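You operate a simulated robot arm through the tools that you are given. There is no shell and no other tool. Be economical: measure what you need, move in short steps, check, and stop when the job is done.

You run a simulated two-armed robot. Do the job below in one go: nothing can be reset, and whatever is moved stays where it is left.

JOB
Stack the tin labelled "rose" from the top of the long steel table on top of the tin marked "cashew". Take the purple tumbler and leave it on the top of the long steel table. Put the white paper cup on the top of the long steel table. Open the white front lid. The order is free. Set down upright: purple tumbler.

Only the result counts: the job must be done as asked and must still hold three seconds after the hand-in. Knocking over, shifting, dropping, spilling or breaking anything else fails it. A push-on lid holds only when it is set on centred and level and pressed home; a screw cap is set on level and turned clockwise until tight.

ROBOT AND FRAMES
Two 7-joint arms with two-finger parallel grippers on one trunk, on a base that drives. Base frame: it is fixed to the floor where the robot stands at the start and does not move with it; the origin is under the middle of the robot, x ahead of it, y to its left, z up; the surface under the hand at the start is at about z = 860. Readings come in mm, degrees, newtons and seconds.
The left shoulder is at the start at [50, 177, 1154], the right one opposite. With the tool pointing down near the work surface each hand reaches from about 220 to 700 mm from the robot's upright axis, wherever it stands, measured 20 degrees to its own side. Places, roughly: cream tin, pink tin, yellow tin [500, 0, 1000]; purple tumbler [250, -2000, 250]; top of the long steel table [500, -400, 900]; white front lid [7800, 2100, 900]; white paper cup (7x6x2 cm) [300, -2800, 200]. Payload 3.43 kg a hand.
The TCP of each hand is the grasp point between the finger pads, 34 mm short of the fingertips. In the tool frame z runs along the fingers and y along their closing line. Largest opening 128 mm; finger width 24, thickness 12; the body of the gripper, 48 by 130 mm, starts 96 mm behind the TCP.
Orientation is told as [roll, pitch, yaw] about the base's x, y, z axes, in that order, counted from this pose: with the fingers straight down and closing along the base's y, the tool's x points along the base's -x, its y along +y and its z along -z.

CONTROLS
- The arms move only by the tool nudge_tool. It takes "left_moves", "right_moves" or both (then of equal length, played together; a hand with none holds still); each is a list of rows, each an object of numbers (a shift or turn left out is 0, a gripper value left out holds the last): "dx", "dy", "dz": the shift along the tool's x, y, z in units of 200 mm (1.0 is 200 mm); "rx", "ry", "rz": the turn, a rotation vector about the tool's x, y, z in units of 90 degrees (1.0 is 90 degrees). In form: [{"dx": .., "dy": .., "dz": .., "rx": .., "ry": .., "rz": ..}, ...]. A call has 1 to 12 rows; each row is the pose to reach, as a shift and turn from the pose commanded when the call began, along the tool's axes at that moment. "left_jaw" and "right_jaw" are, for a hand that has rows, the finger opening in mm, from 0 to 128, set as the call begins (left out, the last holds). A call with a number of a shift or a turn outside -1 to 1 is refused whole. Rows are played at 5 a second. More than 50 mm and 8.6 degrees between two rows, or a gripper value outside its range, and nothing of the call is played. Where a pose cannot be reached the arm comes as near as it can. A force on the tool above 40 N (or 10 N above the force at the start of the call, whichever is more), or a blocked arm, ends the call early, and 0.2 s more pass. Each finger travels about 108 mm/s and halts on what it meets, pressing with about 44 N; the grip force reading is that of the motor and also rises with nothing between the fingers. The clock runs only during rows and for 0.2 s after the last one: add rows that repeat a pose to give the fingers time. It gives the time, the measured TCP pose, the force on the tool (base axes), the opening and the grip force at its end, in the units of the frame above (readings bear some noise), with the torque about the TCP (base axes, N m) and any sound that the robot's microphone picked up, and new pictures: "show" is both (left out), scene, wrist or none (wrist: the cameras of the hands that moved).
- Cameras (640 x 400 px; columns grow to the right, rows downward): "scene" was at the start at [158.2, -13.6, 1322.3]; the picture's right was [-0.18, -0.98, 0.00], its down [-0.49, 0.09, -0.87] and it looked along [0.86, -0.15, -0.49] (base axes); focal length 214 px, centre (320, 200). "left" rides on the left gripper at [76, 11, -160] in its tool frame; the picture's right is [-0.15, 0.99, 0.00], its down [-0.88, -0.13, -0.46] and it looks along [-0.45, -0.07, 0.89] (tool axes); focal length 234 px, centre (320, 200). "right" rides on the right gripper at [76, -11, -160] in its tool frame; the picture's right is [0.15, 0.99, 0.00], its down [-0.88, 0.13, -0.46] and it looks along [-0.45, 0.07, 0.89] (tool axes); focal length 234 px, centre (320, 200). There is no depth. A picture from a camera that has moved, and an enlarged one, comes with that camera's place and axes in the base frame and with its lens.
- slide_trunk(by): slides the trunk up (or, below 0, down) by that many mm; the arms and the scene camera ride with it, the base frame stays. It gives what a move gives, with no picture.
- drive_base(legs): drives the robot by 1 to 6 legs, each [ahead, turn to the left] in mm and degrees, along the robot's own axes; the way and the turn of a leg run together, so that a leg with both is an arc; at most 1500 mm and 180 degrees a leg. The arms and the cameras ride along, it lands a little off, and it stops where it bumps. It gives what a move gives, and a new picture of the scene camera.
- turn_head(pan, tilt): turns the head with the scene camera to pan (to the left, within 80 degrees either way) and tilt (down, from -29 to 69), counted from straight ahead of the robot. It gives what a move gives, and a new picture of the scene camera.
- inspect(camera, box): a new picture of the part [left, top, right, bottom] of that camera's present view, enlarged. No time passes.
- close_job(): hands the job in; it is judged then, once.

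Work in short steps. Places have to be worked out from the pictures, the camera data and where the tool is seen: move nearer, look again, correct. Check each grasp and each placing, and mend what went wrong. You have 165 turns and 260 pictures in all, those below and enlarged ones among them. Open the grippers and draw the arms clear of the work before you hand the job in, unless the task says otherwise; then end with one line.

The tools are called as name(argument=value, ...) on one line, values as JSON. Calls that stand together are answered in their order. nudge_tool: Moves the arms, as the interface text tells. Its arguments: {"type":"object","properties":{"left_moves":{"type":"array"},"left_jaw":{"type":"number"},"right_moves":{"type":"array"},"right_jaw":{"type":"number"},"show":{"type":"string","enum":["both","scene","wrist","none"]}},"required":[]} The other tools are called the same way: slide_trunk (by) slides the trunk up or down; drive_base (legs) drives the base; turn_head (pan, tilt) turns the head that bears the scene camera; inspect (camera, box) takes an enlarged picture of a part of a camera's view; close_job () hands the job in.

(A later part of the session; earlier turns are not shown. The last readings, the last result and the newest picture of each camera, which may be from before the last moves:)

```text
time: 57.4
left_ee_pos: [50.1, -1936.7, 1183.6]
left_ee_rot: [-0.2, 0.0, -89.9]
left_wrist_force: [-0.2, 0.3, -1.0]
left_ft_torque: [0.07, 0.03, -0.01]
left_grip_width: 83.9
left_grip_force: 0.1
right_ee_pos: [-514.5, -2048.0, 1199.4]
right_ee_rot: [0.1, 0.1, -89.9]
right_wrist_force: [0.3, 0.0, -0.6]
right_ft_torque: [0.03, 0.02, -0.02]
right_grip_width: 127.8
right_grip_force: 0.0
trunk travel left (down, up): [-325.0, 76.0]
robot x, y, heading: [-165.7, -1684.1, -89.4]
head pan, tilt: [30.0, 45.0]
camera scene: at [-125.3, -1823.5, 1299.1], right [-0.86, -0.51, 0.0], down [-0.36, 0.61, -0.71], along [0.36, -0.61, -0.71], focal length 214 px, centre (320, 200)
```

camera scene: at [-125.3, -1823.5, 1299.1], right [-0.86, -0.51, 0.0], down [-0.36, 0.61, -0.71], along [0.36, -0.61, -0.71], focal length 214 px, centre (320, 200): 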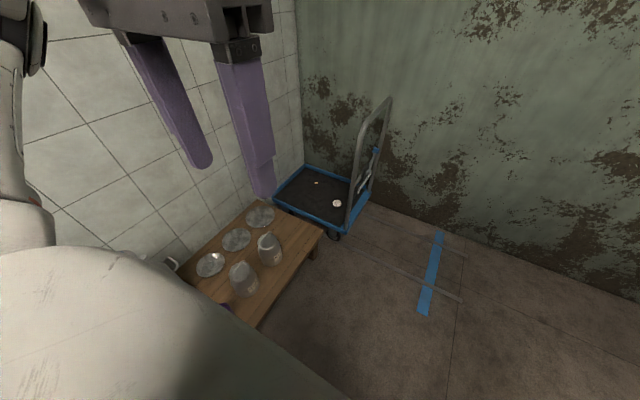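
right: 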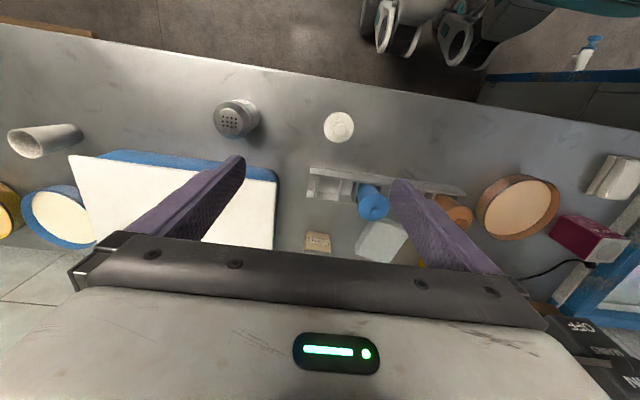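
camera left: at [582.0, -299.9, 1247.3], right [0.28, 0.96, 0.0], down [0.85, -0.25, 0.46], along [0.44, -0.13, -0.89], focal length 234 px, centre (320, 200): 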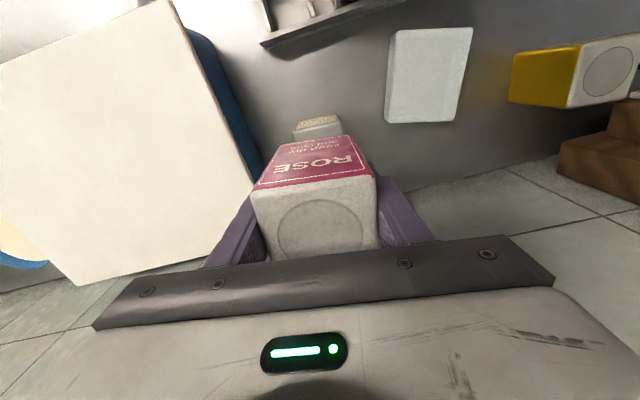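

I go on 200 mm and turn left to face the bench.

drive_base(legs=[[200, 0], [0, 90]])

turn_head(pan=0, tilt=55)

```text
time: 62.8
left_ee_pos: [87.4, -1672.4, 1183.9]
left_ee_rot: [-0.3, -0.1, -0.6]
left_wrist_force: [0.8, -0.2, -0.4]
left_ft_torque: [-0.03, 0.01, -0.01]
left_grip_width: 84.1
left_grip_force: 0.3
right_ee_pos: [195.2, -2237.3, 1201.3]
right_ee_rot: [0.2, 0.0, -0.6]
right_wrist_force: [0.6, -0.8, 0.3]
right_ft_torque: [-0.02, 0.04, -0.01]
right_grip_width: 128.0
right_grip_force: 0.1
trunk travel left (down, up): [-325.0, 76.0]
robot x, y, heading: [-162.2, -1891.1, -0.5]
head pan, tilt: [30.0, 45.0]
camera scene: at [-25.0, -1844.1, 1299.2], right [0.5, -0.87, 0.0], down [-0.61, -0.35, -0.71], along [0.61, 0.35, -0.71], focal length 214 px, centre (320, 200)
```

scene: 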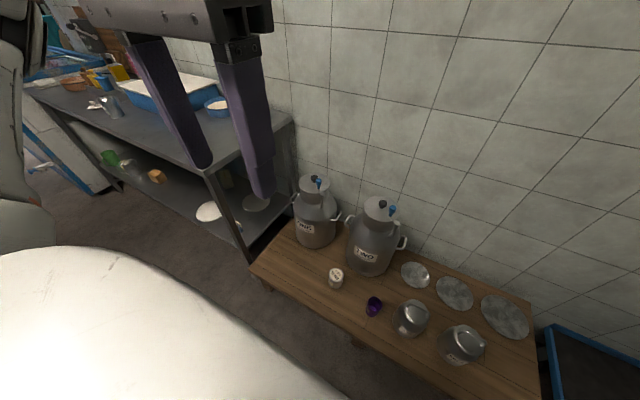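

```text
time: 63.7
left_ee_pos: [87.1, -1673.6, 1184.4]
left_ee_rot: [-0.2, -0.2, -0.6]
left_wrist_force: [-0.3, 0.5, 0.3]
left_ft_torque: [0.01, -0.03, 0.01]
left_grip_width: 83.9
left_grip_force: 0.1
right_ee_pos: [194.1, -2238.5, 1200.7]
right_ee_rot: [0.0, 0.1, -0.5]
right_wrist_force: [0.2, -0.6, -0.1]
right_ft_torque: [0.0, 0.02, 0.03]
right_grip_width: 127.9
right_grip_force: 0.0
trunk travel left (down, up): [-325.0, 76.0]
robot x, y, heading: [-164.9, -1886.4, -0.2]
head pan, tilt: [0.0, 55.0]
camera scene: at [-23.4, -1884.8, 1285.8], right [0.0, -1.0, 0.0], down [-0.82, 0.0, -0.57], along [0.57, 0.0, -0.82], focal length 214 px, centre (320, 200)
```

scene: 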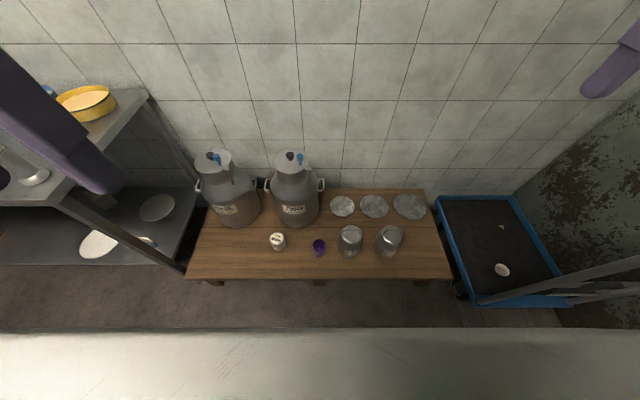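

The tumbler is seen at (319, 247). I zoom in on bench and trolley.

inspect(camera="scene", box=[260, 210, 420, 310])

inspect(camera="scene", box=[430, 190, 590, 310])

```text
4.00 times, centred on (340, 260) of scene
camera zoom: at [-23.4, -1884.8, 1285.8], right [0.0, -1.0, 0.0], down [-0.82, 0.0, -0.57], along [0.57, 0.0, -0.82], focal length 858 px, centre (240, -40)
```

zoom: 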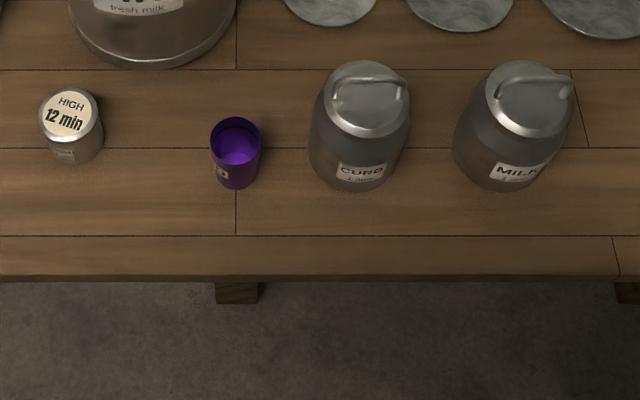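

```text
3.33 times, centred on (510, 250) of scene
camera zoom: at [-23.4, -1884.8, 1285.8], right [0.0, -1.0, 0.0], down [-0.82, 0.0, -0.57], along [0.57, 0.0, -0.82], focal length 715 px, centre (-313, 33)
```

zoom: 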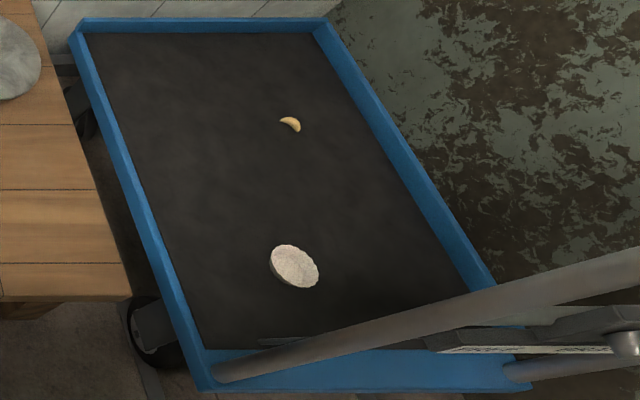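

The tumbler stands at about (375, -1880) on the bench (z≈240), ~60 mm wide and ~100 tall, with a jar about 58 mm to its right. I drive 80 mm closer and lower the trunk.

drive_base(legs=[[80, 0]])

slide_trunk(by=-320)

turn_head(pan=0, tilt=50)

```text
time: 64.8
left_ee_pos: [168.4, -1672.9, 1184.3]
left_ee_rot: [-0.2, -0.1, -0.6]
left_wrist_force: [0.6, 0.0, 0.2]
left_ft_torque: [-0.03, 0.02, -0.01]
left_grip_width: 84.1
left_grip_force: 0.1
right_ee_pos: [274.5, -2239.6, 1199.9]
right_ee_rot: [0.1, 0.1, -0.5]
right_wrist_force: [0.9, -0.6, 0.0]
right_ft_torque: [0.01, 0.06, 0.04]
right_grip_width: 127.9
right_grip_force: 0.0
trunk travel left (down, up): [-325.0, 76.0]
robot x, y, heading: [-82.6, -1888.7, -0.0]
head pan, tilt: [0.0, 55.0]
camera scene: at [57.4, -1885.3, 1285.6], right [0.0, -1.0, 0.0], down [-0.82, 0.0, -0.57], along [0.57, 0.0, -0.82], focal length 214 px, centre (320, 200)
```

scene: 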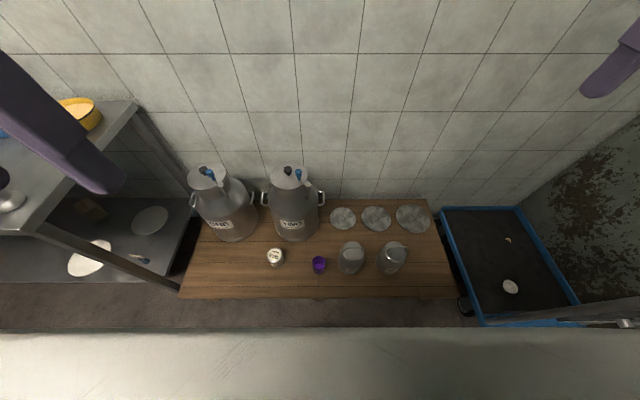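

```text
time: 68.0
left_ee_pos: [168.0, -1673.9, 864.2]
left_ee_rot: [-0.1, -0.1, -0.5]
left_wrist_force: [-0.6, -0.6, 0.4]
left_ft_torque: [0.0, 0.01, -0.02]
left_grip_width: 84.0
left_grip_force: 0.1
right_ee_pos: [272.9, -2239.3, 880.2]
right_ee_rot: [0.1, -0.1, -0.6]
right_wrist_force: [0.0, 0.4, 0.8]
right_ft_torque: [0.02, 0.05, -0.02]
right_grip_width: 127.9
right_grip_force: 0.1
trunk travel left (down, up): [-5.0, 396.0]
robot x, y, heading: [-87.4, -1886.7, -0.3]
head pan, tilt: [0.0, 55.0]
```

```text
time: 68.6
left_ee_pos: [168.6, -1673.3, 864.1]
left_ee_rot: [-0.3, -0.1, -0.6]
left_wrist_force: [-0.7, -0.4, 0.1]
left_ft_torque: [0.03, 0.02, -0.03]
left_grip_width: 84.0
left_grip_force: 0.1
right_ee_pos: [273.2, -2239.5, 880.1]
right_ee_rot: [0.1, 0.0, -0.6]
right_wrist_force: [0.3, 0.5, 0.1]
right_ft_torque: [0.0, 0.02, 0.02]
right_grip_width: 127.9
right_grip_force: 0.1
trunk travel left (down, up): [-5.0, 396.0]
robot x, y, heading: [-85.7, -1887.0, -0.3]
head pan, tilt: [0.0, 50.0]
camera scene: at [61.4, -1885.3, 972.3], right [0.0, -1.0, 0.0], down [-0.77, 0.0, -0.64], along [0.64, 0.0, -0.77], focal length 214 px, centre (320, 200)
```

scene: 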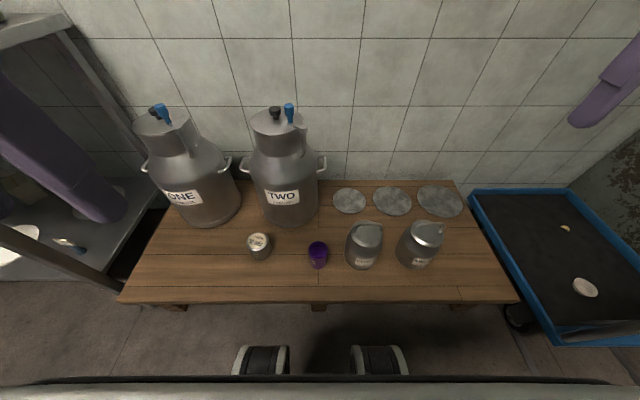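

I zoom to triangulate the tumbler from this lower viewpoint.

inspect(camera="scene", box=[240, 210, 400, 310])

```text
4.00 times, centred on (320, 260) of scene
camera zoom: at [61.4, -1885.3, 972.3], right [0.0, -1.0, 0.0], down [-0.77, 0.0, -0.64], along [0.64, 0.0, -0.77], focal length 858 px, centre (320, -40)
```

zoom: 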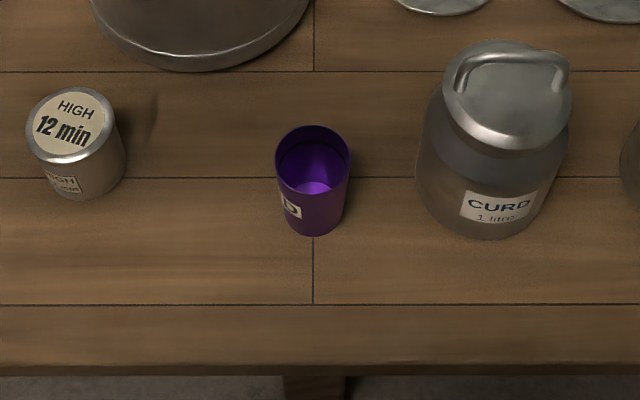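

Tumbler: centre about (383, -1880), rim z≈338, rim 60 mm wide, bottom z≈245. I bring the left hand over it to z≈660 and look down.

nudge_tool(left_moves=[{"dx": -0.12, "dy": -0.12, "dz": 0.12}, {"dx": -0.24, "dy": -0.24, "dz": 0.24}, {"dx": -0.36, "dy": -0.36, "dz": 0.36}, {"dx": -0.48, "dy": -0.48, "dz": 0.48}, {"dx": -0.6, "dy": -0.6, "dz": 0.6}, {"dx": -0.72, "dy": -0.72, "dz": 0.72}, {"dx": -0.84, "dy": -0.84, "dz": 0.84}, {"dx": -0.96, "dy": -0.94, "dz": 0.96}, {"dx": -1.0, "dy": -1.0, "dz": 1.0}], left_jaw=100, show="both")

```text
time: 70.6
left_ee_pos: [366.5, -1876.2, 663.6]
left_ee_rot: [-0.2, -0.2, -0.6]
left_wrist_force: [-0.1, -0.5, 0.6]
left_ft_torque: [0.01, 0.0, -0.01]
left_grip_width: 99.9
left_grip_force: 0.1
right_ee_pos: [273.3, -2238.9, 880.5]
right_ee_rot: [0.1, 0.0, -0.6]
right_wrist_force: [0.2, 0.3, 0.3]
right_ft_torque: [0.02, -0.01, -0.02]
right_grip_width: 127.9
right_grip_force: 0.1
trunk travel left (down, up): [-5.0, 396.0]
robot x, y, heading: [-86.8, -1882.2, -0.2]
head pan, tilt: [0.0, 50.0]
camera scene: at [61.4, -1885.3, 972.3], right [0.0, -1.0, 0.0], down [-0.77, 0.0, -0.64], along [0.64, 0.0, -0.77], focal length 214 px, centre (320, 200)
camera left: at [290.4, -1864.6, 823.3], right [0.16, 0.99, 0.0], down [0.88, -0.14, 0.46], along [0.45, -0.07, -0.89], focal length 234 px, centre (320, 200)
```

scene: 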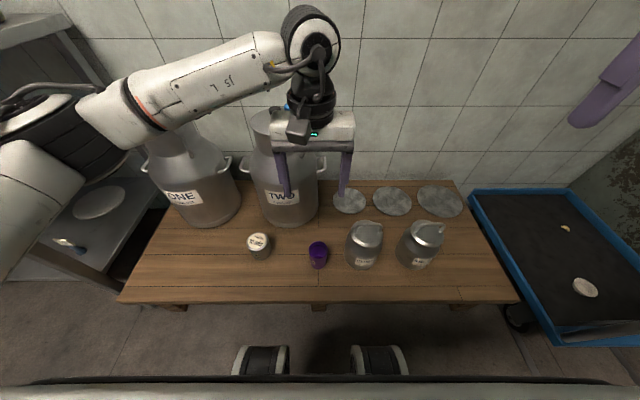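
left: 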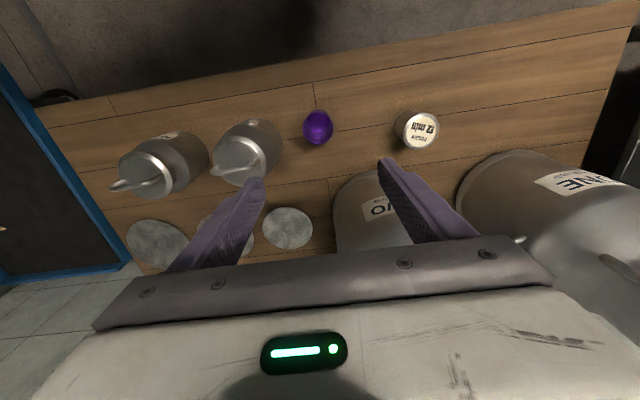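

I descend to z≈490 while centring, then re-measure the rim.

nudge_tool(left_moves=[{"dx": -0.01, "dy": -0.012, "dz": 0.2}, {"dx": -0.01, "dy": -0.012, "dz": 0.4}, {"dx": -0.01, "dy": -0.012, "dz": 0.6}, {"dx": -0.01, "dy": -0.012, "dz": 0.8}, {"dx": -0.01, "dy": -0.012, "dz": 0.87}, {"dx": -0.01, "dy": -0.012, "dz": 0.87}], show="both")

```text
time: 72.0
left_ee_pos: [370.6, -1878.7, 491.4]
left_ee_rot: [-0.2, 0.0, -0.6]
left_wrist_force: [0.0, -0.1, -0.8]
left_ft_torque: [0.03, 0.01, -0.02]
left_grip_width: 100.1
left_grip_force: 0.1
right_ee_pos: [274.3, -2239.3, 880.0]
right_ee_rot: [0.1, 0.0, -0.6]
right_wrist_force: [0.1, -0.6, 0.3]
right_ft_torque: [-0.02, -0.03, -0.01]
right_grip_width: 128.1
right_grip_force: 0.1
trunk travel left (down, up): [-5.0, 396.0]
robot x, y, heading: [-82.3, -1888.3, -0.2]
head pan, tilt: [0.0, 50.0]
camera scene: at [61.4, -1885.3, 972.3], right [0.0, -1.0, 0.0], down [-0.77, 0.0, -0.64], along [0.64, 0.0, -0.77], focal length 214 px, centre (320, 200)
camera left: at [293.8, -1866.7, 650.5], right [0.16, 0.99, 0.0], down [0.88, -0.14, 0.46], along [0.45, -0.07, -0.89], focal length 234 px, centre (320, 200)
```

scene: 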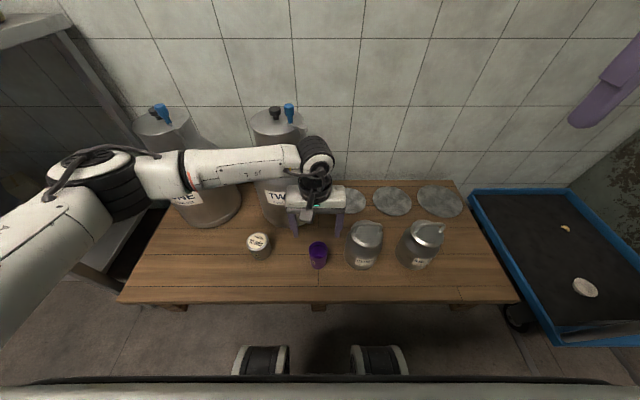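
left: 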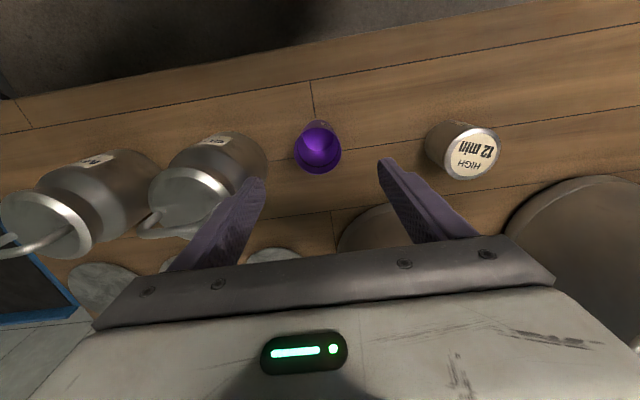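

Rim triangulates to (368, -1879, 368), width 57 mm; bench top ≈ 275. I narrow the jaws to 80 (to clear the CURD jar) and descend to TCP z≈334.

nudge_tool(left_moves=[{"dx": 0.01, "dz": 0.0}, {"dx": 0.01, "dz": 0.15}, {"dx": 0.01, "dz": 0.3}, {"dx": 0.01, "dz": 0.38}, {"dx": 0.01, "dz": 0.38}], left_jaw=80, show="both")

```text
time: 73.2
left_ee_pos: [367.0, -1880.0, 415.9]
left_ee_rot: [-0.2, -0.1, -0.5]
left_wrist_force: [0.0, -0.9, -0.5]
left_ft_torque: [-0.01, -0.01, -0.01]
left_grip_width: 80.0
left_grip_force: 0.0
right_ee_pos: [273.6, -2237.6, 879.7]
right_ee_rot: [0.2, 0.0, -0.5]
right_wrist_force: [-0.7, 0.5, -0.2]
right_ft_torque: [-0.04, 0.01, 0.0]
right_grip_width: 127.8
right_grip_force: 0.0
trunk travel left (down, up): [-5.0, 396.0]
robot x, y, heading: [-86.2, -1888.8, -0.0]
head pan, tilt: [0.0, 50.0]
camera scene: at [61.4, -1885.3, 972.3], right [0.0, -1.0, 0.0], down [-0.77, 0.0, -0.64], along [0.64, 0.0, -0.77], focal length 214 px, centre (320, 200)
camera left: at [290.5, -1867.6, 573.7], right [0.16, 0.99, 0.0], down [0.88, -0.14, 0.46], along [0.45, -0.07, -0.89], focal length 234 px, centre (320, 200)
```

scene: 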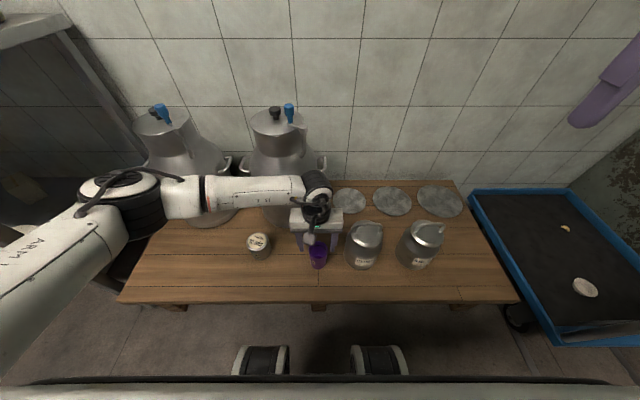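
left: 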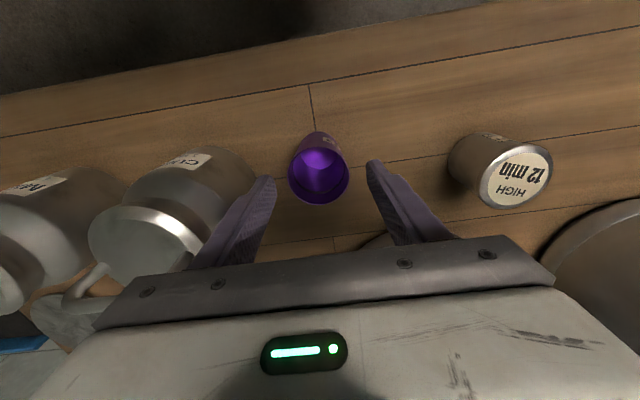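

Everything agrees (rim centre (368,-1880)). I descend 82 mm, then close gently.

nudge_tool(left_moves=[{"dx": -0.005, "dz": 0.12}, {"dx": -0.005, "dz": 0.25}, {"dx": -0.005, "dz": 0.35}, {"dx": -0.005, "dz": 0.41}, {"dx": -0.005, "dz": 0.41}], show="wrist")

nudge_tool(left_moves=[{}, {}, {}, {}], left_jaw=46, show="wrist")

```text
time: 74.4
left_ee_pos: [367.7, -1880.2, 332.9]
left_ee_rot: [-0.2, -0.2, -0.6]
left_wrist_force: [0.5, 0.2, -0.2]
left_ft_torque: [-0.01, 0.01, 0.02]
left_grip_width: 80.1
left_grip_force: 0.1
right_ee_pos: [274.1, -2239.4, 879.8]
right_ee_rot: [0.1, 0.0, -0.6]
right_wrist_force: [-0.2, 0.0, -0.1]
right_ft_torque: [0.0, 0.03, -0.02]
right_grip_width: 128.2
right_grip_force: 0.0
trunk travel left (down, up): [-5.0, 396.0]
robot x, y, heading: [-85.2, -1886.2, -0.3]
head pan, tilt: [0.0, 50.0]
camera left: at [292.0, -1867.5, 491.8], right [0.16, 0.99, 0.0], down [0.88, -0.14, 0.46], along [0.45, -0.07, -0.89], focal length 234 px, centre (320, 200)
```

left: 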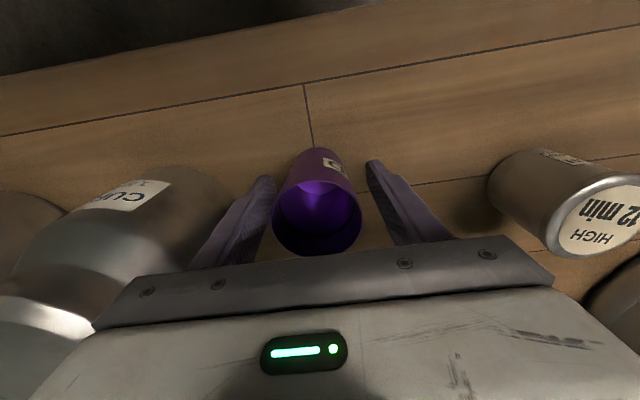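

```text
time: 75.4
left_ee_pos: [367.7, -1880.6, 331.3]
left_ee_rot: [-0.3, -0.1, -0.6]
left_wrist_force: [-0.7, -0.6, -0.1]
left_ft_torque: [0.02, 0.0, -0.01]
left_grip_width: 58.4
left_grip_force: 44.4
right_ee_pos: [274.1, -2238.7, 881.2]
right_ee_rot: [0.1, 0.0, -0.6]
right_wrist_force: [-0.6, 0.3, 0.3]
right_ft_torque: [0.0, 0.02, 0.03]
right_grip_width: 127.8
right_grip_force: 0.1
trunk travel left (down, up): [-5.0, 396.0]
robot x, y, heading: [-84.5, -1885.0, -0.1]
head pan, tilt: [0.0, 50.0]
camera left: at [292.1, -1867.6, 492.1], right [0.16, 0.99, 0.0], down [0.88, -0.14, 0.46], along [0.45, -0.07, -0.89], focal length 234 px, centre (320, 200)
```

left: 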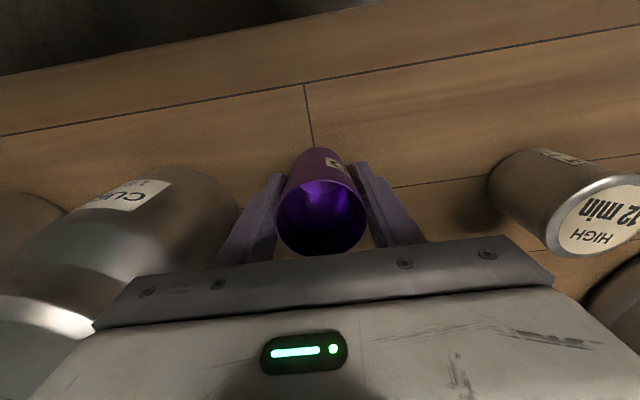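

Gripped at 58.4 mm. I lift slowly.

nudge_tool(left_moves=[{"dz": -0.02}, {"dz": -0.06}, {"dz": -0.12}, {"dz": -0.2}, {"dz": -0.3}, {"dz": -0.4}, {"dz": -0.5}, {"dz": -0.6}, {"dz": -0.7}, {"dz": -0.8}, {"dz": -0.9}, {"dz": -0.98}], show="both")

```text
time: 78.0
left_ee_pos: [367.0, -1877.7, 527.7]
left_ee_rot: [0.0, -0.1, -0.7]
left_wrist_force: [0.1, 0.6, 0.2]
left_ft_torque: [0.01, -0.01, 0.02]
left_grip_width: 58.2
left_grip_force: 43.8
right_ee_pos: [274.1, -2239.9, 880.3]
right_ee_rot: [0.1, 0.0, -0.5]
right_wrist_force: [-0.2, -0.1, -0.2]
right_ft_torque: [0.01, 0.0, 0.05]
right_grip_width: 127.9
right_grip_force: 0.1
trunk travel left (down, up): [-5.0, 396.0]
robot x, y, heading: [-83.6, -1889.4, -0.4]
head pan, tilt: [0.0, 50.0]
camera scene: at [61.5, -1885.3, 972.2], right [0.0, -1.0, 0.0], down [-0.77, 0.0, -0.64], along [0.64, 0.0, -0.77], focal length 214 px, centre (320, 200)
camera left: at [291.5, -1864.9, 687.8], right [0.16, 0.99, 0.0], down [0.88, -0.14, 0.46], along [0.45, -0.07, -0.89], focal length 234 px, centre (320, 200)
```

scene: 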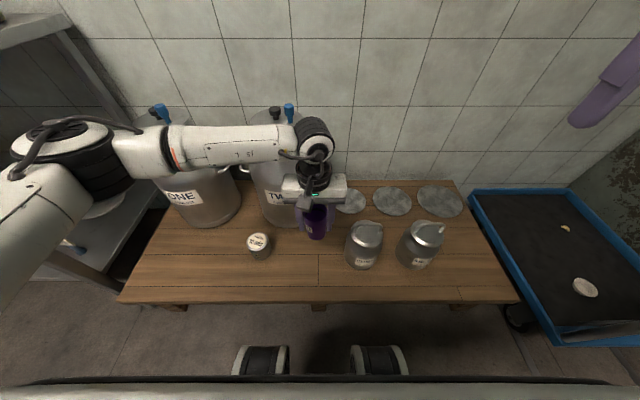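
left: 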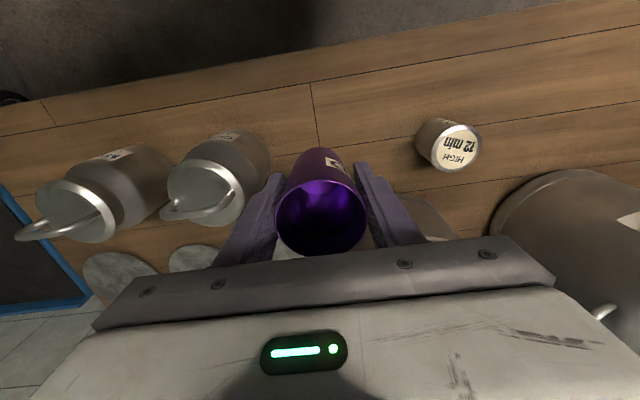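

The tumbler is held upright. I bring the left hand back close to the robot before going for the cup.

nudge_tool(left_moves=[{"dx": 0.08, "dy": 0.06, "dz": -0.1}, {"dx": 0.16, "dy": 0.14, "dz": -0.2}, {"dx": 0.26, "dy": 0.24, "dz": -0.3}, {"dx": 0.36, "dy": 0.34, "dz": -0.4}, {"dx": 0.46, "dy": 0.44, "dz": -0.5}, {"dx": 0.56, "dy": 0.54, "dz": -0.6}, {"dx": 0.66, "dy": 0.64, "dz": -0.7}, {"dx": 0.76, "dy": 0.74, "dz": -0.8}, {"dx": 0.83, "dy": 0.79, "dz": -0.86}], show="none")

inspect(camera="scene", box=[448, 170, 640, 350])

```text
time: 80.0
left_ee_pos: [203.4, -1719.6, 700.5]
left_ee_rot: [-0.1, -0.2, -0.5]
left_wrist_force: [-0.4, 0.1, -0.2]
left_ft_torque: [0.05, 0.01, -0.01]
left_grip_width: 58.4
left_grip_force: 43.6
right_ee_pos: [273.3, -2237.2, 879.2]
right_ee_rot: [0.0, 0.0, -0.6]
right_wrist_force: [0.9, -0.7, 0.2]
right_ft_torque: [0.0, -0.05, 0.02]
right_grip_width: 128.1
right_grip_force: 0.1
trunk travel left (down, up): [-5.0, 396.0]
robot x, y, heading: [-86.9, -1885.6, -0.2]
head pan, tilt: [0.0, 50.0]
```

```text
2.22 times, centred on (544, 260) of scene
camera zoom: at [61.5, -1885.3, 972.3], right [0.0, -1.0, 0.0], down [-0.77, 0.0, -0.64], along [0.64, 0.0, -0.77], focal length 477 px, centre (-178, 67)
```

zoom: 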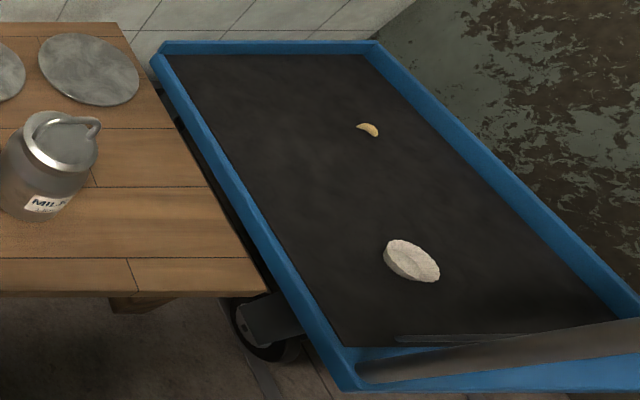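

The paper cup lies on the trolley near (305, -2790), with the trolley's handle along its x≈130 side, so I must reach in from the bench end with the right arm. I turn left, back up 405 mm to y≈-2290, and end at heading 45° (keeps hands away from the handle).

drive_base(legs=[[0, 94], [-405, 0], [0, -49]])

turn_head(pan=-80, tilt=45)

```text
time: 88.6
left_ee_pos: [22.1, -1970.1, 701.6]
left_ee_rot: [-0.2, -0.2, 43.9]
left_wrist_force: [-0.1, 0.2, 0.1]
left_ft_torque: [-0.01, -0.01, 0.01]
left_grip_width: 58.4
left_grip_force: 43.5
right_ee_pos: [435.1, -2291.2, 880.5]
right_ee_rot: [0.1, 0.0, 43.9]
right_wrist_force: [0.0, -0.1, -0.4]
right_ft_torque: [-0.01, -0.03, -0.02]
right_grip_width: 128.0
right_grip_force: 0.1
trunk travel left (down, up): [-5.0, 396.0]
robot x, y, heading: [-68.2, -2290.7, 44.2]
head pan, tilt: [0.0, 50.0]
camera scene: at [37.1, -2185.8, 972.3], right [0.7, -0.72, 0.0], down [-0.55, -0.53, -0.64], along [0.46, 0.45, -0.77], focal length 214 px, centre (320, 200)
```

scene: 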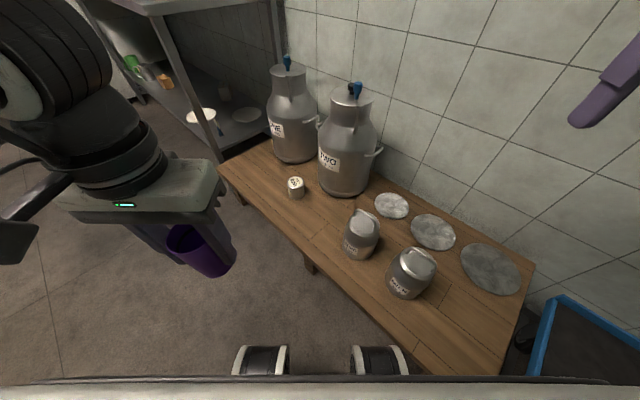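

```text
time: 90.2
left_ee_pos: [21.2, -1970.2, 700.6]
left_ee_rot: [-0.2, -0.1, 44.0]
left_wrist_force: [-0.7, 0.0, -1.1]
left_ft_torque: [-0.01, 0.01, 0.0]
left_grip_width: 58.1
left_grip_force: 43.3
right_ee_pos: [435.2, -2290.2, 879.4]
right_ee_rot: [0.2, 0.0, 43.9]
right_wrist_force: [-1.0, -1.7, -0.4]
right_ft_torque: [0.02, -0.01, 0.0]
right_grip_width: 128.1
right_grip_force: 0.1
trunk travel left (down, up): [-5.0, 396.0]
robot x, y, heading: [-70.3, -2289.8, 44.3]
head pan, tilt: [-80.0, 45.0]
camera scene: at [47.9, -2287.0, 979.2], right [-0.58, -0.81, 0.0], down [-0.57, 0.41, -0.71], along [0.57, -0.41, -0.71], focal length 214 px, centre (320, 200)
```

scene: 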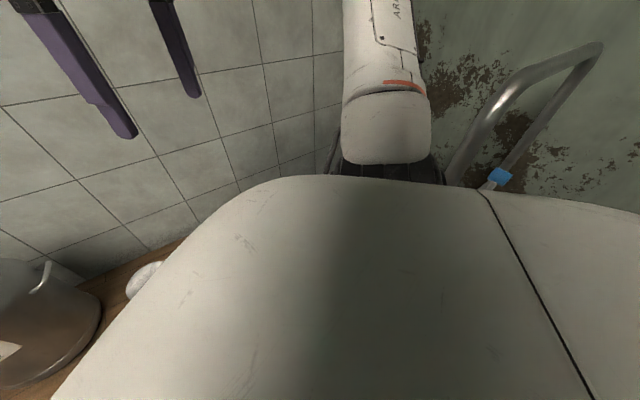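

The shoulder hides the trolley from here, so I'll work by the right wrist camera. First half of the swing of the right hand toward the trolley.

nudge_tool(right_moves=[{"dx": 0.147, "dy": -0.066, "dz": 0.08, "rz": 0.089}, {"dx": 0.295, "dy": -0.132, "dz": 0.16, "rz": 0.178}, {"dx": 0.442, "dy": -0.199, "dz": 0.24, "rz": 0.266}, {"dx": 0.59, "dy": -0.265, "dz": 0.32, "rz": 0.355}, {"dx": 0.737, "dy": -0.331, "dz": 0.4, "rz": 0.444}, {"dx": 0.737, "dy": -0.331, "dz": 0.4, "rz": 0.444}], show="both")

```text
time: 91.6
left_ee_pos: [21.6, -1970.0, 699.6]
left_ee_rot: [-0.2, -0.1, 43.9]
left_wrist_force: [-0.4, -1.1, -0.8]
left_ft_torque: [-0.01, -0.03, -0.04]
left_grip_width: 58.2
left_grip_force: 43.7
right_ee_pos: [376.1, -2440.0, 798.2]
right_ee_rot: [0.0, 0.1, 3.9]
right_wrist_force: [-0.7, -0.1, 0.9]
right_ft_torque: [-0.01, -0.01, 0.01]
right_grip_width: 128.1
right_grip_force: 0.1
trunk travel left (down, up): [-5.0, 396.0]
robot x, y, heading: [-69.4, -2293.7, 44.1]
head pan, tilt: [-80.0, 45.0]
camera scene: at [47.9, -2287.1, 979.2], right [-0.58, -0.81, 0.0], down [-0.57, 0.41, -0.71], along [0.57, -0.41, -0.71], focal length 214 px, centre (320, 200)
camera right: at [302.0, -2456.7, 957.5], right [-0.21, 0.98, 0.0], down [0.87, 0.19, 0.45], along [0.44, 0.1, -0.89], focal length 234 px, centre (320, 200)
```

scene: 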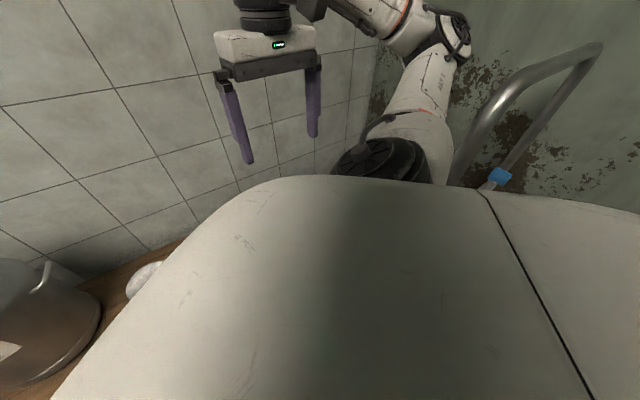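
right: 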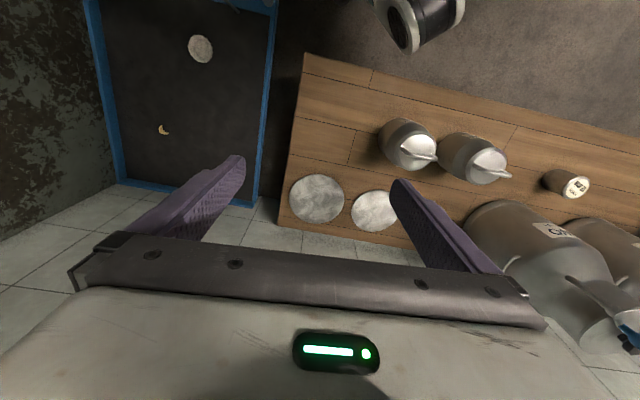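

The right elbow would pass through the trolley handle, so the cup is better taken with the left arm from heading -90. So I retract the right hand and first deliver the tumbler to the table.

nudge_tool(right_moves=[{"dx": -0.07, "dy": 0.146, "dz": -0.08, "rz": -0.089}, {"dx": -0.14, "dy": 0.291, "dz": -0.16, "rz": -0.178}, {"dx": -0.21, "dy": 0.437, "dz": -0.24, "rz": -0.266}, {"dx": -0.28, "dy": 0.582, "dz": -0.32, "rz": -0.355}, {"dx": -0.35, "dy": 0.728, "dz": -0.4, "rz": -0.444}, {"dx": -0.35, "dy": 0.728, "dz": -0.4, "rz": -0.444}], show="none")

slide_trunk(by=320)

drive_base(legs=[[0, 55.8], [1160, 0]])

```text
time: 93.0
left_ee_pos: [22.4, -1969.2, 700.9]
left_ee_rot: [-0.2, -0.2, 43.9]
left_wrist_force: [0.2, 0.3, -1.5]
left_ft_torque: [-0.03, 0.03, 0.0]
left_grip_width: 58.1
left_grip_force: 44.3
right_ee_pos: [432.3, -2291.1, 882.1]
right_ee_rot: [0.1, 0.0, 44.0]
right_wrist_force: [-0.3, -0.2, 0.5]
right_ft_torque: [-0.01, -0.02, 0.02]
right_grip_width: 127.9
right_grip_force: 0.1
trunk travel left (down, up): [-5.0, 396.0]
robot x, y, heading: [-69.7, -2287.1, 44.1]
head pan, tilt: [-80.0, 45.0]
```

```text
time: 96.1
left_ee_pos: [21.5, -1969.4, 1021.2]
left_ee_rot: [-0.1, -0.1, 43.9]
left_wrist_force: [1.0, -0.8, -0.4]
left_ft_torque: [-0.02, -0.02, -0.01]
left_grip_width: 57.9
left_grip_force: 43.7
right_ee_pos: [431.4, -2290.5, 1201.4]
right_ee_rot: [0.1, 0.0, 43.9]
right_wrist_force: [0.4, 0.2, 1.2]
right_ft_torque: [0.04, -0.01, 0.03]
right_grip_width: 127.8
right_grip_force: 0.1
trunk travel left (down, up): [-325.0, 76.0]
robot x, y, heading: [-65.6, -2290.0, 44.3]
head pan, tilt: [-80.0, 45.0]
```

```text
time: 104.4
left_ee_pos: [-463.5, -897.3, 1019.4]
left_ee_rot: [-0.2, -0.2, 99.1]
left_wrist_force: [-0.3, 0.5, 0.1]
left_ft_torque: [0.0, 0.01, -0.02]
left_grip_width: 58.0
left_grip_force: 43.4
right_ee_pos: [35.7, -743.6, 1202.1]
right_ee_rot: [0.2, 0.0, 99.0]
right_wrist_force: [1.3, -0.2, 0.7]
right_ft_torque: [-0.04, 0.03, -0.01]
right_grip_width: 128.1
right_grip_force: 0.0
trunk travel left (down, up): [-325.0, 76.0]
robot x, y, heading: [-249.8, -1155.7, 99.5]
head pan, tilt: [-80.0, 45.0]
camera scene: at [-185.7, -1055.9, 1299.2], right [0.33, -0.94, 0.0], down [-0.67, -0.23, -0.71], along [0.67, 0.23, -0.71], focal length 214 px, centre (320, 200)
```

scene: 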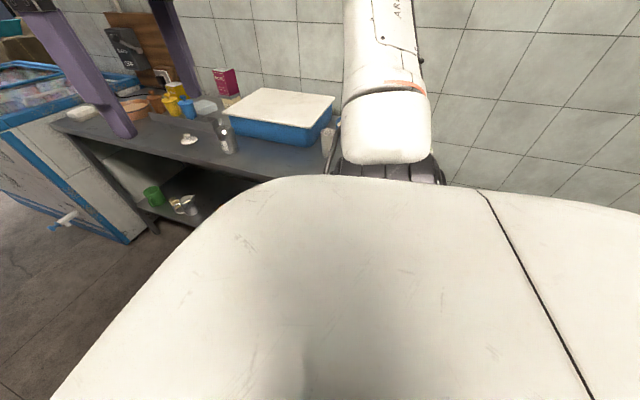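

Now I turn to face the table and drive to x≈-40, then look at the free area.

drive_base(legs=[[0, -99.5], [200, 0]])

turn_head(pan=0, tilt=40)

```text
time: 110.2
left_ee_pos: [232.8, -980.7, 1020.5]
left_ee_rot: [-0.1, -0.1, 0.1]
left_wrist_force: [0.4, 0.2, -0.6]
left_ft_torque: [0.01, 0.04, 0.0]
left_grip_width: 58.0
left_grip_force: 43.6
right_ee_pos: [308.5, -1497.2, 1202.5]
right_ee_rot: [0.2, 0.0, 0.1]
right_wrist_force: [-0.2, 0.7, 0.0]
right_ft_torque: [0.02, 0.0, 0.06]
right_grip_width: 127.9
right_grip_force: 0.0
trunk travel left (down, up): [-325.0, 76.0]
robot x, y, heading: [-49.8, -1152.2, 0.4]
head pan, tilt: [-80.0, 45.0]
camera scene: at [30.8, -1229.9, 1299.1], right [-0.98, -0.18, 0.0], down [-0.13, 0.7, -0.71], along [0.13, -0.7, -0.71], focal length 214 px, centre (320, 200)
```

scene: 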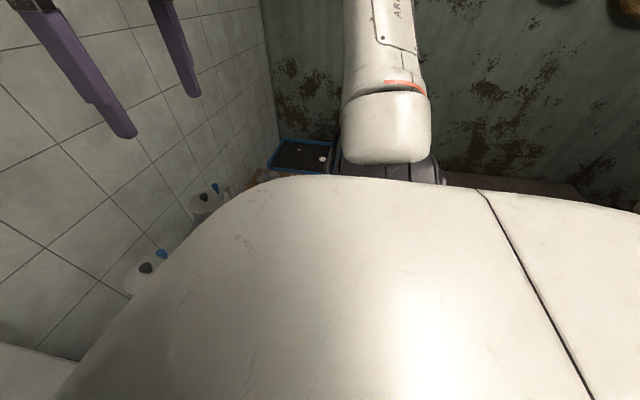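

```text
time: 111.7
left_ee_pos: [231.8, -981.9, 1020.4]
left_ee_rot: [-0.2, -0.1, 0.1]
left_wrist_force: [-0.8, -1.3, -0.9]
left_ft_torque: [0.0, -0.01, 0.02]
left_grip_width: 57.7
left_grip_force: 43.6
right_ee_pos: [307.3, -1499.0, 1202.6]
right_ee_rot: [0.0, 0.1, 0.2]
right_wrist_force: [0.4, -0.5, 0.3]
right_ft_torque: [-0.01, 0.01, 0.03]
right_grip_width: 128.0
right_grip_force: 0.1
trunk travel left (down, up): [-325.0, 76.0]
robot x, y, heading: [-56.1, -1151.8, 0.6]
head pan, tilt: [0.0, 40.0]
camera scene: at [100.3, -1149.3, 1306.4], right [0.01, -1.0, 0.0], down [-0.64, -0.01, -0.77], along [0.77, 0.01, -0.64], focal length 214 px, centre (320, 200)
```

scene: 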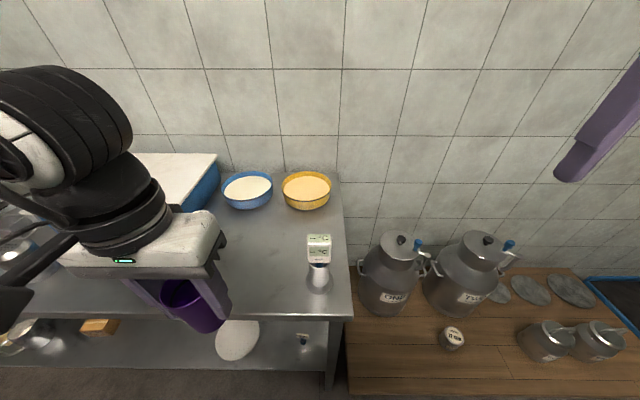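

The area around (400, -1010) is free (holder at (352,-1148), grey cup at y≈-846). I move the tumbler over it and lower to about 12 mm above the surface.

nudge_tool(left_moves=[{"dx": -0.14, "dy": -0.02}, {"dx": -0.3, "dy": -0.05}, {"dx": -0.46, "dy": -0.08}, {"dx": -0.62, "dy": -0.11}, {"dx": -0.76, "dy": -0.14}, {"dx": -0.84, "dy": -0.14, "dz": 0.1}, {"dx": -0.84, "dy": -0.14, "dz": 0.22}, {"dx": -0.84, "dy": -0.14, "dz": 0.34}, {"dx": -0.84, "dy": -0.14, "dz": 0.44}, {"dx": -0.84, "dy": -0.14, "dz": 0.44}], show="both")

```text
time: 113.9
left_ee_pos: [399.4, -1009.5, 933.2]
left_ee_rot: [-0.1, -0.1, 0.1]
left_wrist_force: [-0.3, -0.1, -0.7]
left_ft_torque: [0.03, 0.02, -0.01]
left_grip_width: 57.8
left_grip_force: 44.2
right_ee_pos: [306.8, -1498.1, 1201.2]
right_ee_rot: [0.2, 0.0, 0.1]
right_wrist_force: [0.0, -0.8, 0.1]
right_ft_torque: [-0.01, 0.02, -0.02]
right_grip_width: 128.0
right_grip_force: 0.0
trunk travel left (down, up): [-325.0, 76.0]
robot x, y, heading: [-52.3, -1151.3, 0.7]
head pan, tilt: [0.0, 40.0]
camera scene: at [100.3, -1149.3, 1306.4], right [0.01, -1.0, 0.0], down [-0.64, -0.01, -0.77], along [0.77, 0.01, -0.64], focal length 214 px, centre (320, 200)
camera left: at [323.6, -997.7, 1092.6], right [0.14, 0.99, 0.0], down [0.88, -0.13, 0.46], along [0.45, -0.07, -0.89], focal length 234 px, centre (320, 200)
```

scene: 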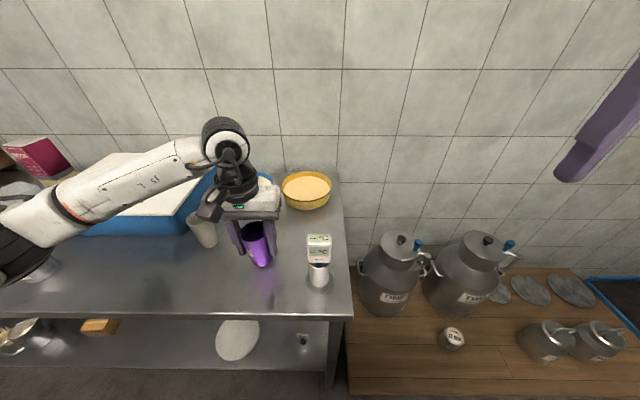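
left: 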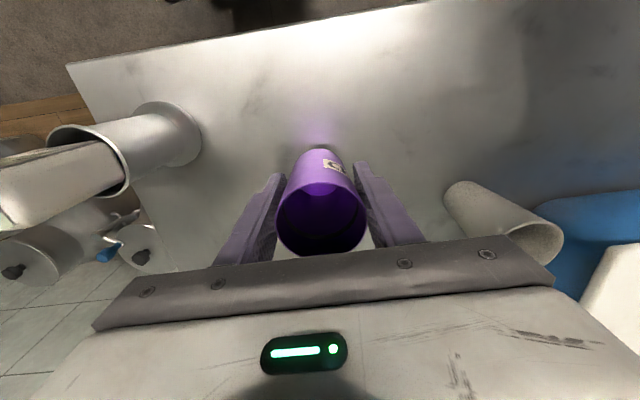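

I lower in small steps looking for contact.

nudge_tool(left_moves=[{"dz": 0.01}, {"dz": 0.02}, {"dz": 0.03}, {"dz": 0.04}, {"dz": 0.045}, {"dz": 0.045}], show="wrist")

```text
time: 115.3
left_ee_pos: [399.7, -1009.8, 922.8]
left_ee_rot: [-0.1, 0.0, 0.1]
left_wrist_force: [0.3, 0.3, 0.0]
left_ft_torque: [0.02, 0.02, 0.02]
left_grip_width: 57.7
left_grip_force: 43.8
right_ee_pos: [307.1, -1497.9, 1202.2]
right_ee_rot: [0.1, 0.0, 0.0]
right_wrist_force: [-0.3, 0.4, -0.4]
right_ft_torque: [-0.02, 0.03, 0.01]
right_grip_width: 127.9
right_grip_force: 0.0
trunk travel left (down, up): [-325.0, 76.0]
robot x, y, heading: [-53.7, -1152.8, 0.4]
head pan, tilt: [0.0, 40.0]
camera left: at [323.9, -998.1, 1083.2], right [0.14, 0.99, 0.0], down [0.88, -0.13, 0.46], along [0.45, -0.07, -0.89], focal length 234 px, centre (320, 200)
```

left: 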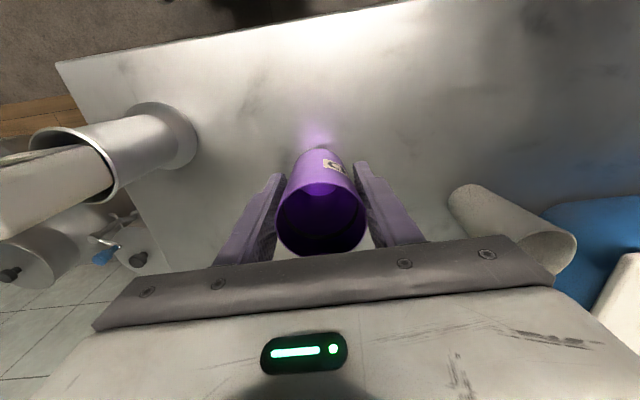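

No contact yet; I continue 1 mm at a time for up to 8 mm.

nudge_tool(left_moves=[{"dz": 0.008}, {"dz": 0.015}, {"dz": 0.02}, {"dz": 0.025}, {"dz": 0.03}, {"dz": 0.03}], show="none")

inspect(camera="scene", box=[220, 210, 300, 290])

```text
time: 116.7
left_ee_pos: [399.7, -1011.5, 920.9]
left_ee_rot: [-0.4, -0.4, 0.1]
left_wrist_force: [0.5, -5.4, 27.0]
left_ft_torque: [0.2, 0.12, 0.02]
left_grip_width: 57.7
left_grip_force: 43.9
right_ee_pos: [305.8, -1498.9, 1202.1]
right_ee_rot: [0.1, -0.1, 0.1]
right_wrist_force: [-0.5, -0.7, -0.1]
right_ft_torque: [0.02, 0.04, -0.01]
right_grip_width: 128.2
right_grip_force: 0.0
trunk travel left (down, up): [-325.0, 76.0]
robot x, y, heading: [-54.9, -1155.1, 0.3]
head pan, tilt: [0.0, 40.0]
```

```text
5.00 times, centred on (260, 250) of scene
camera zoom: at [98.3, -1150.6, 1307.0], right [0.01, -1.0, 0.0], down [-0.64, 0.0, -0.77], along [0.77, 0.01, -0.64], focal length 1072 px, centre (620, -50)
```

zoom: 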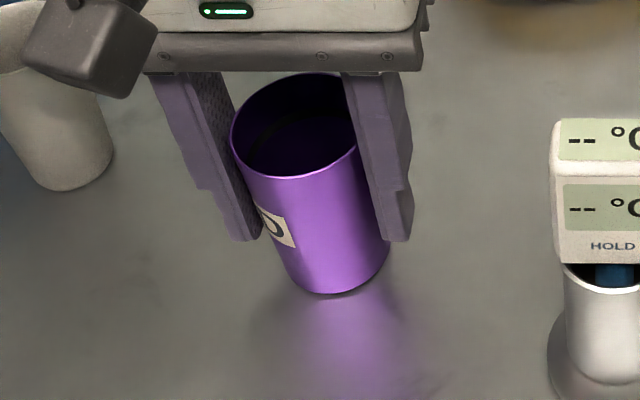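

Contact (27 N). I ease up 4 mm, then open the jaws.

nudge_tool(left_moves=[{"dz": -0.01}, {"dz": -0.02}, {"dz": -0.02}], show="none")

nudge_tool(left_moves=[{}, {}, {}], left_jaw=84, show="wrist")

```text
time: 117.5
left_ee_pos: [400.0, -1009.7, 920.9]
left_ee_rot: [-0.1, 0.0, 0.3]
left_wrist_force: [1.8, -2.1, 5.1]
left_ft_torque: [-0.08, -0.27, -0.11]
left_grip_width: 58.1
left_grip_force: 44.6
right_ee_pos: [306.8, -1497.3, 1201.8]
right_ee_rot: [0.0, 0.1, 0.0]
right_wrist_force: [-0.1, -0.6, -0.5]
right_ft_torque: [-0.01, -0.01, 0.0]
right_grip_width: 128.2
right_grip_force: 0.1
trunk travel left (down, up): [-325.0, 76.0]
robot x, y, heading: [-52.9, -1153.2, 0.2]
head pan, tilt: [0.0, 40.0]
```

```text
time: 118.3
left_ee_pos: [400.9, -1009.9, 921.9]
left_ee_rot: [0.0, -0.1, 0.0]
left_wrist_force: [0.0, 0.6, -0.8]
left_ft_torque: [-0.01, -0.03, 0.0]
left_grip_width: 84.0
left_grip_force: 0.1
right_ee_pos: [306.5, -1497.7, 1203.5]
right_ee_rot: [0.1, 0.1, 0.2]
right_wrist_force: [0.2, -0.4, -0.1]
right_ft_torque: [0.01, 0.02, 0.01]
right_grip_width: 128.0
right_grip_force: 0.1
trunk travel left (down, up): [-325.0, 76.0]
robot x, y, heading: [-57.3, -1152.1, 0.6]
head pan, tilt: [0.0, 40.0]
camera left: at [324.2, -998.1, 1081.5], right [0.14, 0.99, 0.0], down [0.88, -0.13, 0.46], along [0.45, -0.07, -0.89], focal length 234 px, centre (320, 200)
```

left: 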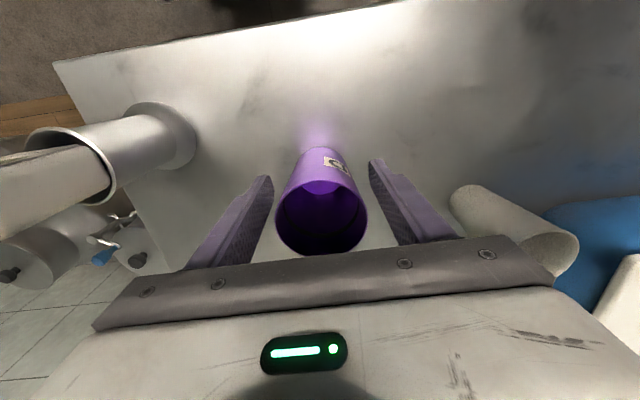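

The tumbler stands upright and free. I lift the hand away and draw it back.

nudge_tool(left_moves=[{"dz": -0.15}, {"dz": -0.35}, {"dz": -0.55}, {"dz": -0.75}, {"dz": -0.95}, {"dz": -1.0, "dx": 0.2}, {"dz": -1.0, "dx": 0.4}, {"dz": -1.0, "dx": 0.6}, {"dz": -1.0, "dx": 0.8}], show="scene")

```text
time: 120.3
left_ee_pos: [238.0, -1008.2, 1122.5]
left_ee_rot: [-0.1, -0.1, 0.2]
left_wrist_force: [-0.2, -0.3, -0.8]
left_ft_torque: [-0.02, -0.04, -0.02]
left_grip_width: 84.1
left_grip_force: 0.1
right_ee_pos: [307.2, -1496.6, 1202.2]
right_ee_rot: [0.1, 0.1, 0.1]
right_wrist_force: [-0.3, -0.1, 0.3]
right_ft_torque: [0.0, -0.02, 0.01]
right_grip_width: 128.1
right_grip_force: 0.1
trunk travel left (down, up): [-325.0, 76.0]
robot x, y, heading: [-54.2, -1152.2, 0.3]
head pan, tilt: [0.0, 40.0]
camera scene: at [99.9, -1149.2, 1306.5], right [0.01, -1.0, 0.0], down [-0.64, -0.01, -0.77], along [0.77, 0.01, -0.64], focal length 214 px, centre (320, 200)
```

scene: 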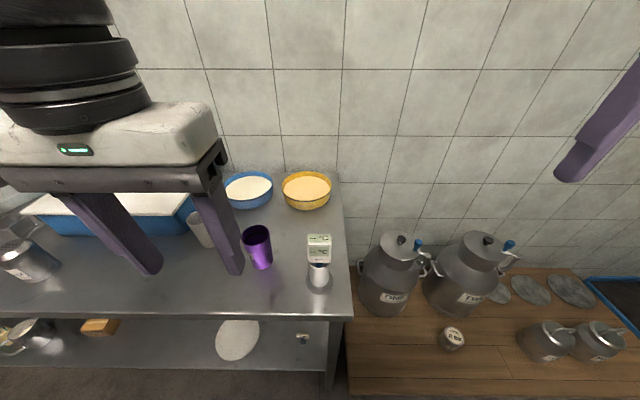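

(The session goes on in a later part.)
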